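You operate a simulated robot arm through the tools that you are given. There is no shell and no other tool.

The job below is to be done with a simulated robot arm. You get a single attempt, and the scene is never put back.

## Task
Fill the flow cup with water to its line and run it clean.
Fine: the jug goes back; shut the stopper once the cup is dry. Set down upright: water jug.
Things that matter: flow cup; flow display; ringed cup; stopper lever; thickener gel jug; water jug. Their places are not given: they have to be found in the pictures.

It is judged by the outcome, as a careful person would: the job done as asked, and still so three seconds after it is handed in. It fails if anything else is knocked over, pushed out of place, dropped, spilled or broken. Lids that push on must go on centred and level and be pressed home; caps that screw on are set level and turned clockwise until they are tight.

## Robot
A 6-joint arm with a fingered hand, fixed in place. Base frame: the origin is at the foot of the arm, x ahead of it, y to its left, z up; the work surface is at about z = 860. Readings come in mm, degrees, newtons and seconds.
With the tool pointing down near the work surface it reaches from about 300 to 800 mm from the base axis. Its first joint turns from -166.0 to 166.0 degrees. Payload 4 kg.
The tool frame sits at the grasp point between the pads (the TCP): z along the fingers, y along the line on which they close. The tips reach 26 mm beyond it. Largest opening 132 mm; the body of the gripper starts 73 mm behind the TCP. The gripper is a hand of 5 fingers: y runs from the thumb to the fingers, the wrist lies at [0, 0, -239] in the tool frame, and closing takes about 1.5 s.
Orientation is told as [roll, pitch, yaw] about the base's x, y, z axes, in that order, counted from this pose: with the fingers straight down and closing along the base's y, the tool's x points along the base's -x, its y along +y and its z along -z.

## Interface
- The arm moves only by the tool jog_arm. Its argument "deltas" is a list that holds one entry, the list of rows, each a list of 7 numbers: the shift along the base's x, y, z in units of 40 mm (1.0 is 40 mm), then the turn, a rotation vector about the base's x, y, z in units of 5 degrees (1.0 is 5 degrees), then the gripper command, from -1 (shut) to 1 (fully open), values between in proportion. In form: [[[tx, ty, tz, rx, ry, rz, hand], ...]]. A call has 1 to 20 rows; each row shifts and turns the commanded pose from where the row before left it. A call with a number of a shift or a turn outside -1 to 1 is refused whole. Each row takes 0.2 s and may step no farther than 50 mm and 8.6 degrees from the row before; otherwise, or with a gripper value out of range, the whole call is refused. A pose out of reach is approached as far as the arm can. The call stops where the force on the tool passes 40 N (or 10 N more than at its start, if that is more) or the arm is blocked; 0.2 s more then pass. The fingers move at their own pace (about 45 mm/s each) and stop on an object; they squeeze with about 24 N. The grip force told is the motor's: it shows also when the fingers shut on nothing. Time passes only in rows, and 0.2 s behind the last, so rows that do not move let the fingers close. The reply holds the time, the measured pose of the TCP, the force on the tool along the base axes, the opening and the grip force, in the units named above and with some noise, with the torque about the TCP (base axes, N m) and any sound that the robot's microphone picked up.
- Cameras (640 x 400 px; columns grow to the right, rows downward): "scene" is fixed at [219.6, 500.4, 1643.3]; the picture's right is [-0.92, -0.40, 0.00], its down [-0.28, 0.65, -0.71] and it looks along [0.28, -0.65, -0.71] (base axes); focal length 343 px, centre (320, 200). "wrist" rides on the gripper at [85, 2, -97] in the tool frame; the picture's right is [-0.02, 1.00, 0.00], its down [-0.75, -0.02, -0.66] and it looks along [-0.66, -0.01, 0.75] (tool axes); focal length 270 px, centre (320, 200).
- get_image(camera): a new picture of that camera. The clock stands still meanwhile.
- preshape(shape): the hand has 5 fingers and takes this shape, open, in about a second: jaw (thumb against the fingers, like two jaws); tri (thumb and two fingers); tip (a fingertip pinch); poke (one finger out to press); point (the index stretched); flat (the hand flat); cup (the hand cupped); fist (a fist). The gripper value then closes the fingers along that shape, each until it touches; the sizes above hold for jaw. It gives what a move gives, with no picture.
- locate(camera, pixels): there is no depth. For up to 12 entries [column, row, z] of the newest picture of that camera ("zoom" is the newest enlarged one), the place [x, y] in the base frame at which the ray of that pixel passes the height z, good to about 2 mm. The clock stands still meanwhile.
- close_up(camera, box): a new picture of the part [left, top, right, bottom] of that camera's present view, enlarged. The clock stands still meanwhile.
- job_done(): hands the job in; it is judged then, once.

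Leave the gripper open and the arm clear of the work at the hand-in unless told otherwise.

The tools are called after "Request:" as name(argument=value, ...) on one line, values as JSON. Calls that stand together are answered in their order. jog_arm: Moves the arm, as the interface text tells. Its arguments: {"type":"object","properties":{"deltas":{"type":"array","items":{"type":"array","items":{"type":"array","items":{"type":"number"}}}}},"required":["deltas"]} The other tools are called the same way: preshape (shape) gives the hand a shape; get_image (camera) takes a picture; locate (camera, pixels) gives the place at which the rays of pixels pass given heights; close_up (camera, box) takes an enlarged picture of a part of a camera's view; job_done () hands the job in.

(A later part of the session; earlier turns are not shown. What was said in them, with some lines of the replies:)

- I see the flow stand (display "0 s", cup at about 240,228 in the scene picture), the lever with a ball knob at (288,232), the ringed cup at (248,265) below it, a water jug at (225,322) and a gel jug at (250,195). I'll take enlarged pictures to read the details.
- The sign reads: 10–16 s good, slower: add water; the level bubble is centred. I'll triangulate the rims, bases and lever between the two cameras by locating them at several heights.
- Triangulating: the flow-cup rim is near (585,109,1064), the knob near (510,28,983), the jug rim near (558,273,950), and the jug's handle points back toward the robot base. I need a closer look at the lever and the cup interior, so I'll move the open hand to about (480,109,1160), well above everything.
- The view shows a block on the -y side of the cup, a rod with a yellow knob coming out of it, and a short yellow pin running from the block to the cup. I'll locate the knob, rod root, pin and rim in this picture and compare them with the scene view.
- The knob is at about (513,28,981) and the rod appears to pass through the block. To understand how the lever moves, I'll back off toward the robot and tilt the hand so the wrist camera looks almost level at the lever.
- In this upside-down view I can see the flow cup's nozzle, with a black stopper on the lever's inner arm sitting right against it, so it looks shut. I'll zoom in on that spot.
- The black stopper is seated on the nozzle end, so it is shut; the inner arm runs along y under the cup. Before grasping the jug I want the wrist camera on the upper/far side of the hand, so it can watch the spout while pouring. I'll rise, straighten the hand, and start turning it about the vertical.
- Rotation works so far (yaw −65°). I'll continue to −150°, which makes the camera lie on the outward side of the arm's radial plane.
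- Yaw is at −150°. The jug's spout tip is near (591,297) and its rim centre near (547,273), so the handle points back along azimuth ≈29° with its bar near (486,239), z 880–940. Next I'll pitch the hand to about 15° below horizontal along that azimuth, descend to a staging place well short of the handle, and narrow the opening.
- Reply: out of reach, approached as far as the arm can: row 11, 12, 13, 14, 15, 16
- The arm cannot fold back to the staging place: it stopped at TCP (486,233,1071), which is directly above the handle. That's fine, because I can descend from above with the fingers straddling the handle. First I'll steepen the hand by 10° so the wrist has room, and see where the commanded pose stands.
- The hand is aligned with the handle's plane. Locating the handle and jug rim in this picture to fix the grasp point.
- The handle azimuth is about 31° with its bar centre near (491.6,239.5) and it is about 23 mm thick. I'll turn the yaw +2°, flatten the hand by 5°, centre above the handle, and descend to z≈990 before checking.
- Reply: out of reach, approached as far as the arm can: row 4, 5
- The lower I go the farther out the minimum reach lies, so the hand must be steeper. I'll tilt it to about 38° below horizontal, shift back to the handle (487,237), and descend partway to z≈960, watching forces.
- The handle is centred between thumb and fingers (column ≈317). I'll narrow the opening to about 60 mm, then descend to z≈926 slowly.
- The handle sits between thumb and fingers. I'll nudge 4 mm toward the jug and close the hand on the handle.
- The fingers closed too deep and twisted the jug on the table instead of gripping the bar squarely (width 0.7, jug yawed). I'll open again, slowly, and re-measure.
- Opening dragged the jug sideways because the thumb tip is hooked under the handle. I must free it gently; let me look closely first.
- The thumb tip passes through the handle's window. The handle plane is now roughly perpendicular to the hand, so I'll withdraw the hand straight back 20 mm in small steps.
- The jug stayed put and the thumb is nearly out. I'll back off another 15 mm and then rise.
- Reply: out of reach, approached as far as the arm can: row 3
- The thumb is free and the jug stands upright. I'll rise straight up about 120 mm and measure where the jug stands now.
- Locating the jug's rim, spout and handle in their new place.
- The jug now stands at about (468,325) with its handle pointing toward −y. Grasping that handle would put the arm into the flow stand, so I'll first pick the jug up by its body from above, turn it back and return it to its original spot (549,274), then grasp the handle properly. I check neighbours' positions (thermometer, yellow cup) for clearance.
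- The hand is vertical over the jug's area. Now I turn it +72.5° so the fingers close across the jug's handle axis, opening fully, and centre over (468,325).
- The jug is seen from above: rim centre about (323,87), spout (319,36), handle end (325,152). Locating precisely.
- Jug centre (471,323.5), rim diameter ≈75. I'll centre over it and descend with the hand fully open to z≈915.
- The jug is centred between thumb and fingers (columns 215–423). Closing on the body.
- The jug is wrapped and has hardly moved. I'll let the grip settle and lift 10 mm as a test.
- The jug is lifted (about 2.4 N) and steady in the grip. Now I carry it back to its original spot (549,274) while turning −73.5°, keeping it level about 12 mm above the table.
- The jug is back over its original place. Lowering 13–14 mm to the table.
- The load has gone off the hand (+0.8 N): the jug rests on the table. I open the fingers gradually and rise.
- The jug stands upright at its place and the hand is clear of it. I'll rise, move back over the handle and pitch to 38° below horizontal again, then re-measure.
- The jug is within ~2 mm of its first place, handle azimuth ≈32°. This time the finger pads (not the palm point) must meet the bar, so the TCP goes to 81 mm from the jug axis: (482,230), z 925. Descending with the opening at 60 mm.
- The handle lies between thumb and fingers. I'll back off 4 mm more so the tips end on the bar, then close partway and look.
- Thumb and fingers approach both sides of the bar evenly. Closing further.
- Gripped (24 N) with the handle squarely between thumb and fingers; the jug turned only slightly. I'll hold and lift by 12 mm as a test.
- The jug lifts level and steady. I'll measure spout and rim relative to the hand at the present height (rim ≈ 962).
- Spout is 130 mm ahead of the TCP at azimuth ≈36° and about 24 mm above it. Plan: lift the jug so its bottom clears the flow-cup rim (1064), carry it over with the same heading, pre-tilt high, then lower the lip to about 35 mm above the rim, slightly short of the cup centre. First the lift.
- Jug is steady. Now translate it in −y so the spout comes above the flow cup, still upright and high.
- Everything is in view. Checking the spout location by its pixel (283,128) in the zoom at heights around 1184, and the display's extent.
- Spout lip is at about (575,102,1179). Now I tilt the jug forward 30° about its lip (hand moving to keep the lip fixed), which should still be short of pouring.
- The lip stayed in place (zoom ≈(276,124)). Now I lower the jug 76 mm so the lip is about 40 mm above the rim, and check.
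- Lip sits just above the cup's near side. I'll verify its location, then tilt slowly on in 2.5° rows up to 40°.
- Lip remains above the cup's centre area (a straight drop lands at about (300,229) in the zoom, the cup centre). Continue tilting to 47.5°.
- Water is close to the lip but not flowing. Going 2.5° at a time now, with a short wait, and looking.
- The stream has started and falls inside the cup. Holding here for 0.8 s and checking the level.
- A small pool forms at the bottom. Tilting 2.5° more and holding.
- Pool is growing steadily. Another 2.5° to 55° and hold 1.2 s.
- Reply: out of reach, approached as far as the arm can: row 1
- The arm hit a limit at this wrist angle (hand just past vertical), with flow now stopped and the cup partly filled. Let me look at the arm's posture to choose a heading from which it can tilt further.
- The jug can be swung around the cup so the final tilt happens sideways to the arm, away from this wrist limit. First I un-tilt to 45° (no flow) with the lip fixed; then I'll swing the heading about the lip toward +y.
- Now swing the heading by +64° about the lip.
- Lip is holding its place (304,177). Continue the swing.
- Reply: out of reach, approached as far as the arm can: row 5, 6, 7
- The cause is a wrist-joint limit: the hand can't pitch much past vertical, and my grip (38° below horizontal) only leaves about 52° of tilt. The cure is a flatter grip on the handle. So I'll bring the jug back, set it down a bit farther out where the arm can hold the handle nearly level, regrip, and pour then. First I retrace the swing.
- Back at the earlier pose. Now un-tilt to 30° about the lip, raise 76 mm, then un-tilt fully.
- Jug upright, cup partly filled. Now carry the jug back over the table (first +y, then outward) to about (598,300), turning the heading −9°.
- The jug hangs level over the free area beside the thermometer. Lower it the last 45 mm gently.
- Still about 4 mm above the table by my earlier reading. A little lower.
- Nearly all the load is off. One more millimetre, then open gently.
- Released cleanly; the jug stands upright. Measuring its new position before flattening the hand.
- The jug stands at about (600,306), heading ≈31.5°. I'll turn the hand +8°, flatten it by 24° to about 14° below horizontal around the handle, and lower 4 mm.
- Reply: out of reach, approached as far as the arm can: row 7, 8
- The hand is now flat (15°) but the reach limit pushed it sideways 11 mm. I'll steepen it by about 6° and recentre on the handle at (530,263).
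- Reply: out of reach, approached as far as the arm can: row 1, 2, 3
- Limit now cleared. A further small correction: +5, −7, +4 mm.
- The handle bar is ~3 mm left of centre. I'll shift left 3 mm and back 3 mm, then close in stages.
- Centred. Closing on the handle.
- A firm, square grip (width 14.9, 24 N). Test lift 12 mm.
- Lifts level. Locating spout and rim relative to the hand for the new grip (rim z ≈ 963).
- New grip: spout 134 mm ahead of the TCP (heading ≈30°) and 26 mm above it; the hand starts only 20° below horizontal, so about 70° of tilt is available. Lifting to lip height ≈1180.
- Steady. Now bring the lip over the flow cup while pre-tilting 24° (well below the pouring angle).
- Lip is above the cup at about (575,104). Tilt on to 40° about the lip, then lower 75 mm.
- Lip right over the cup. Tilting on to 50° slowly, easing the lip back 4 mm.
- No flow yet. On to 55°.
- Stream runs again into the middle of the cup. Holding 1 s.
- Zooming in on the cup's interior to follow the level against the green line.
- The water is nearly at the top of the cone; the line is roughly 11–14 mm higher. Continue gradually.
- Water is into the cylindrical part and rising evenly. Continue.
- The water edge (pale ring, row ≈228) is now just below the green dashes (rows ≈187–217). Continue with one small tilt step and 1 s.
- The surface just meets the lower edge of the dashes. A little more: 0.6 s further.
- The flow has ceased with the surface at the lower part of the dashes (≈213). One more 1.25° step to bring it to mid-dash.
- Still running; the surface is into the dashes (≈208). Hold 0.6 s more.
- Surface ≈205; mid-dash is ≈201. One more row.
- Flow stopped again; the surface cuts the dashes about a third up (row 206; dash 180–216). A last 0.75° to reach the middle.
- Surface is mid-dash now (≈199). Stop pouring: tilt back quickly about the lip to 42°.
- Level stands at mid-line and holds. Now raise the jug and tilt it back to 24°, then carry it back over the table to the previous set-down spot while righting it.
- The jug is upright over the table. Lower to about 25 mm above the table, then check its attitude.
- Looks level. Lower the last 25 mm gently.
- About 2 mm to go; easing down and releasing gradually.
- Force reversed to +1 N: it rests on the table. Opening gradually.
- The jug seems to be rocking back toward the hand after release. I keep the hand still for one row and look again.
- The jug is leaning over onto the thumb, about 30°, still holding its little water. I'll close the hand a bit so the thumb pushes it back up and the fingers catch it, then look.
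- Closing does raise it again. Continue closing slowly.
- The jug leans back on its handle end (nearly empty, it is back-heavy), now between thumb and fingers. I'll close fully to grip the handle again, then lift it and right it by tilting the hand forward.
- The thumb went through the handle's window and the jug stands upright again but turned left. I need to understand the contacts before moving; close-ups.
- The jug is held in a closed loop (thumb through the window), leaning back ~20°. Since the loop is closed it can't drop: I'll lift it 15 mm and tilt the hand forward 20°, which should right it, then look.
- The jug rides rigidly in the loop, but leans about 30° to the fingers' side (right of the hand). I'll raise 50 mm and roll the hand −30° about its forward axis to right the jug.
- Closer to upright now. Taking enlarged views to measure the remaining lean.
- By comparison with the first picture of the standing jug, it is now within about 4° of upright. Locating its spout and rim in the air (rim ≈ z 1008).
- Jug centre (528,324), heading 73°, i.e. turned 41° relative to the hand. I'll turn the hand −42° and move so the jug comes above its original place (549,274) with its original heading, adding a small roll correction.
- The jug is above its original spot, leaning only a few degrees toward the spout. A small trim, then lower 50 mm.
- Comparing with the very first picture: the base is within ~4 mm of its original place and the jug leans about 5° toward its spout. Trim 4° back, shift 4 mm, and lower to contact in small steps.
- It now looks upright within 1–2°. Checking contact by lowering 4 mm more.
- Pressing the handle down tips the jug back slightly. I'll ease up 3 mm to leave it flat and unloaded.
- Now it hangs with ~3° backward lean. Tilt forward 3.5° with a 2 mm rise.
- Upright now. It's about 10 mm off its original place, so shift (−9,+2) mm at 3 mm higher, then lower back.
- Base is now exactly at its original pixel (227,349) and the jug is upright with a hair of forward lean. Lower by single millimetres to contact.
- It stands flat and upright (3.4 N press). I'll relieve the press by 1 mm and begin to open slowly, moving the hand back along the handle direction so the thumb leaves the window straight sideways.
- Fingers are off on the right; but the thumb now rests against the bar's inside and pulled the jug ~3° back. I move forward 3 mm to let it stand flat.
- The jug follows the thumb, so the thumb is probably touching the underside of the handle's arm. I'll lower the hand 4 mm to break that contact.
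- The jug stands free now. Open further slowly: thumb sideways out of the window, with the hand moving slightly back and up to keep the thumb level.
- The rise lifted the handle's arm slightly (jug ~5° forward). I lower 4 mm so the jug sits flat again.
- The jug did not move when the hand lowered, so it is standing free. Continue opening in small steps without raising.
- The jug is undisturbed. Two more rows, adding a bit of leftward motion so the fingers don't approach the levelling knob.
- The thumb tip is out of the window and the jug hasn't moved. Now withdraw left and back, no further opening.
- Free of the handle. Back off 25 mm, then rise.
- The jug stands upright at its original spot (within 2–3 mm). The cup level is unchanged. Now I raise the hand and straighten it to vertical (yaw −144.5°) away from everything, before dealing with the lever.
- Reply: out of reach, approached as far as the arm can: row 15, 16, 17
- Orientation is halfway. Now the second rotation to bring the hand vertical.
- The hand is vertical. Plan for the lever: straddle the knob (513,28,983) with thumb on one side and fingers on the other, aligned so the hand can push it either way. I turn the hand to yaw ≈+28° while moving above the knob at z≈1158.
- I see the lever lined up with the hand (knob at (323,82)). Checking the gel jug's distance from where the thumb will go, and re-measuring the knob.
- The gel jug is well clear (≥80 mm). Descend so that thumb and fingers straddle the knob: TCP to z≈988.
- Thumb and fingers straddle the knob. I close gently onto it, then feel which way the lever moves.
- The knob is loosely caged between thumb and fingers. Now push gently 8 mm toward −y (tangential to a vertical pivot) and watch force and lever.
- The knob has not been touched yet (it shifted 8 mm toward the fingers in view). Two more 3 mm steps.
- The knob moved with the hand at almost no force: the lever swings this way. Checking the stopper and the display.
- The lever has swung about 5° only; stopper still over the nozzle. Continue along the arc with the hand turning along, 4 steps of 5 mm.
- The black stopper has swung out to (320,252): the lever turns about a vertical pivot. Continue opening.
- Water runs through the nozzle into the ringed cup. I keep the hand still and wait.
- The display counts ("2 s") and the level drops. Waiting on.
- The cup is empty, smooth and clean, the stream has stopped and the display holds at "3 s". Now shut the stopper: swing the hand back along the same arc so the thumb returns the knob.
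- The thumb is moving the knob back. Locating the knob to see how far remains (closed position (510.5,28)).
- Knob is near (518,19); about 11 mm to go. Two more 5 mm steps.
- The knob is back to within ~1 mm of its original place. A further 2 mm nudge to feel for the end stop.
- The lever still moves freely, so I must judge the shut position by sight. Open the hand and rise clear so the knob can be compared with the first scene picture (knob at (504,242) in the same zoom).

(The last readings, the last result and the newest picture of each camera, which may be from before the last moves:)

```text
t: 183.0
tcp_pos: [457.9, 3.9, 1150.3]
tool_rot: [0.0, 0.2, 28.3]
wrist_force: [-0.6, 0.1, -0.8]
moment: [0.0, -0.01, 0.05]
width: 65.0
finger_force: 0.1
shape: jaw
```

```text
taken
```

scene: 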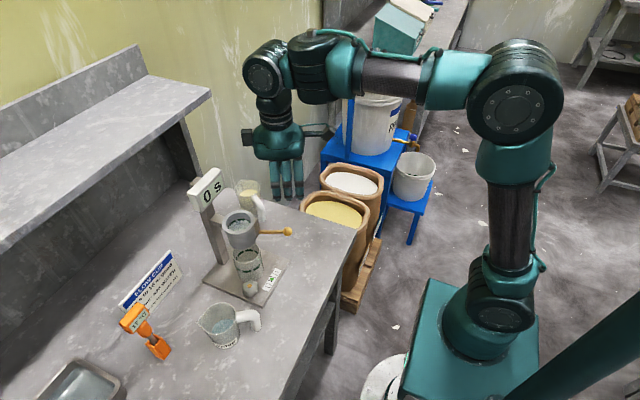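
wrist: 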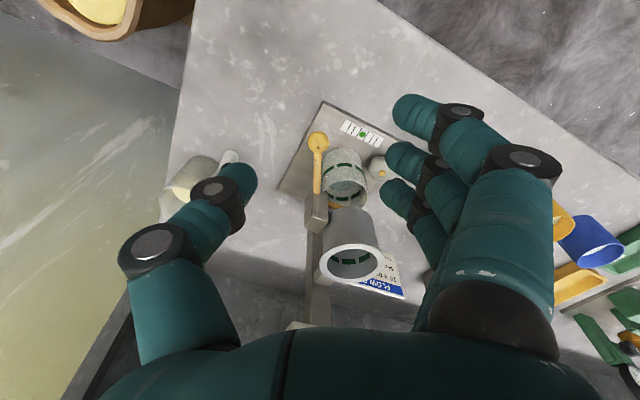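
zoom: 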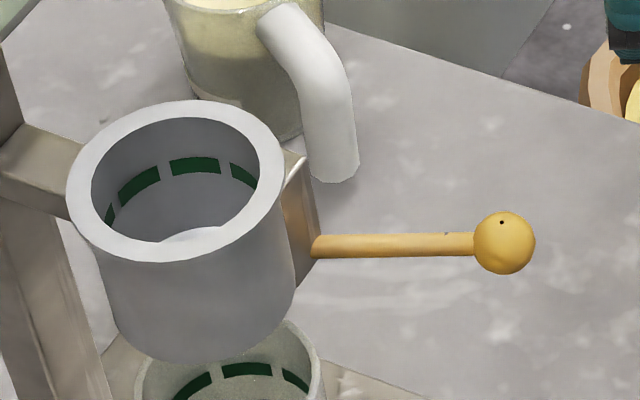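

The lever is pixel-for-pixel where it was when shut (knob (504,242)). Now retreat to a clear pose with the hand fully open, and do a last check of everything.

Request:
jog_arm(deltas=[[[-0.3, 0.17, 0.6, 0, 0, -0.8, 1], [-0.3, 0.17, 0.6, 0, 0, -0.8, 1], [-0.3, 0.17, 0.6, 0, 0, -0.8, 1], [-0.3, 0.17, 0.6, 0, 0, -0.8, 1], [-0.3, 0.17, 0.6, 0, 0, -0.8, 1], [-0.3, 0.17, 0.6, 0, 0, -0.8, 1], [-0.25, 0.15, 0.6, 0, 0, -0.8, 1], [0, 0, 0, 0, 0, 0, 1], [0, 0, 0, 0, 0, 0, 1]]])

Request:
get_image(camera="scene")

Request:
close_up(camera="scene", box=[195, 290, 275, 360])

Request:
close_up(camera="scene", box=[180, 160, 310, 310])

Request:
get_image(camera="wrist")

```text
t: 185.0
tcp_pos: [378.8, 50.2, 1319.3]
tool_rot: [-0.1, 0.2, 0.2]
wrist_force: [-0.3, 0.1, 0.7]
moment: [-0.02, 0.01, -0.01]
width: 131.9
finger_force: 0.1
shape: jaw
```

```text
taken
```

scene: 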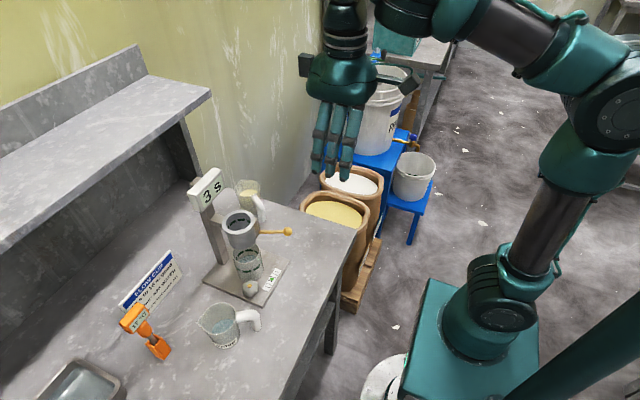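

```text
5.71 times, centred on (235, 325) of scene
```

zoom: 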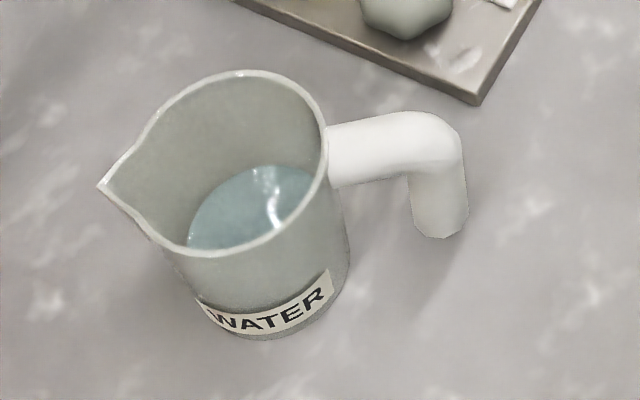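

```text
2.67 times, centred on (245, 235) of scene
```

zoom: 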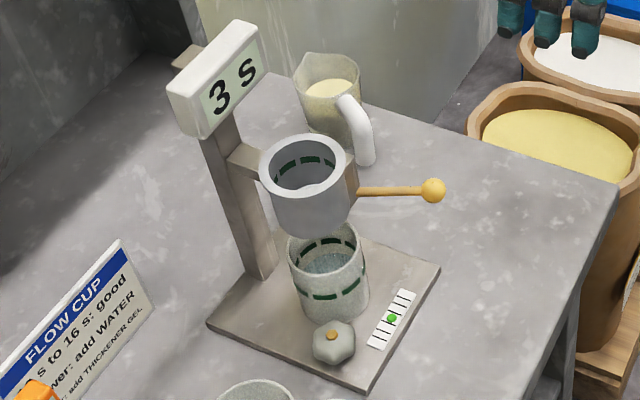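

```text
taken
```

wrist: 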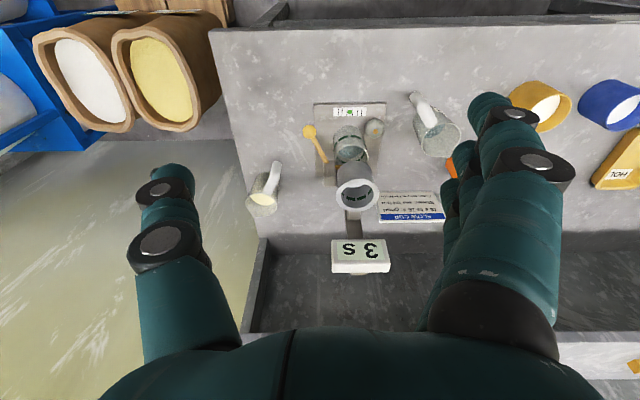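

All looks in order; I notice a faint outline on the table under the knob (zoom ≈(390,208)). Let me inspect it and the places where the jug was.

Request:
close_up(camera="scene", box=[240, 220, 310, 260])

Request:
close_up(camera="scene", box=[110, 250, 260, 390])

Request:
close_up(camera="wrist", box=[230, 80, 480, 230])

```text
9.14 times, centred on (275, 240) of scene
```

zoom: 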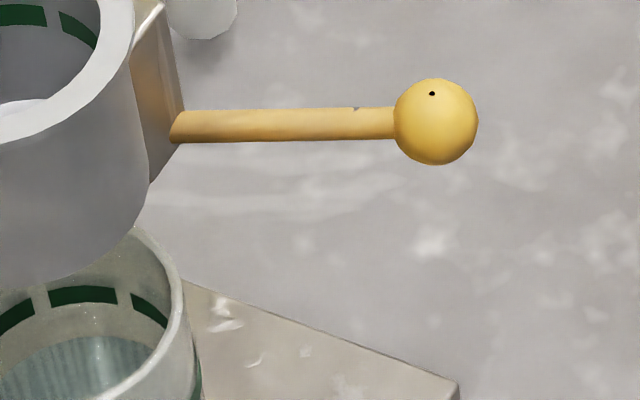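

```text
2.86 times, centred on (185, 320) of scene
```

zoom: 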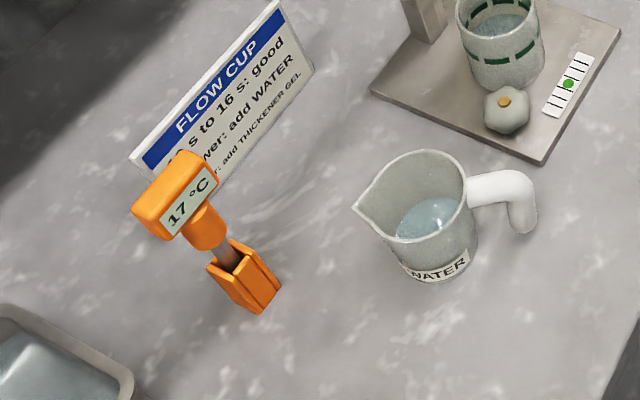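

```text
2.56 times, centred on (355, 155) of wrist
```

zoom: 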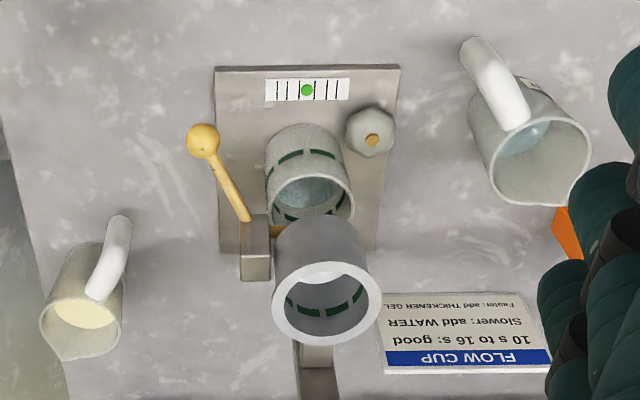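

The marks are only the table's own texture. The jug stands upright in its place, the flow cup is dry and clean, the water is in the ringed cup, and the stopper is shut. The gel jug, sign and thermometer are untouched, and the arm is clear with the hand open. Handing in.

Request:
job_done()

```text
The job is handed in.
```

The job is handed in. The flow cup was filled with water to mid-line, run through, and ended dry and clean. The display stopped at 3 s.

- **Stopper:** it is shut. The lever is back exactly where it sat when it was shut at the start.
- **Water jug:** it stands upright within about 2–3 mm of its original place.
- **Ringed cup:** it holds the drained water. I saw no spills on the table.
- **Other items:** the gel jug, sign, thermometer and the rest look unmoved, and the arm is clear with the hand open.

It did not go smoothly:

- **First grip:** my first attempt on the handle missed it and dragged the jug about 95 mm across the table. I set it back by its body.
- **Two-part pour:** the arm hit a joint limit partway through the first pour. I set the jug down, took a flatter grip and finished filling.
- **Near tip:** when I released the nearly empty jug it leaned over onto the thumb, and I caught it before it fell.
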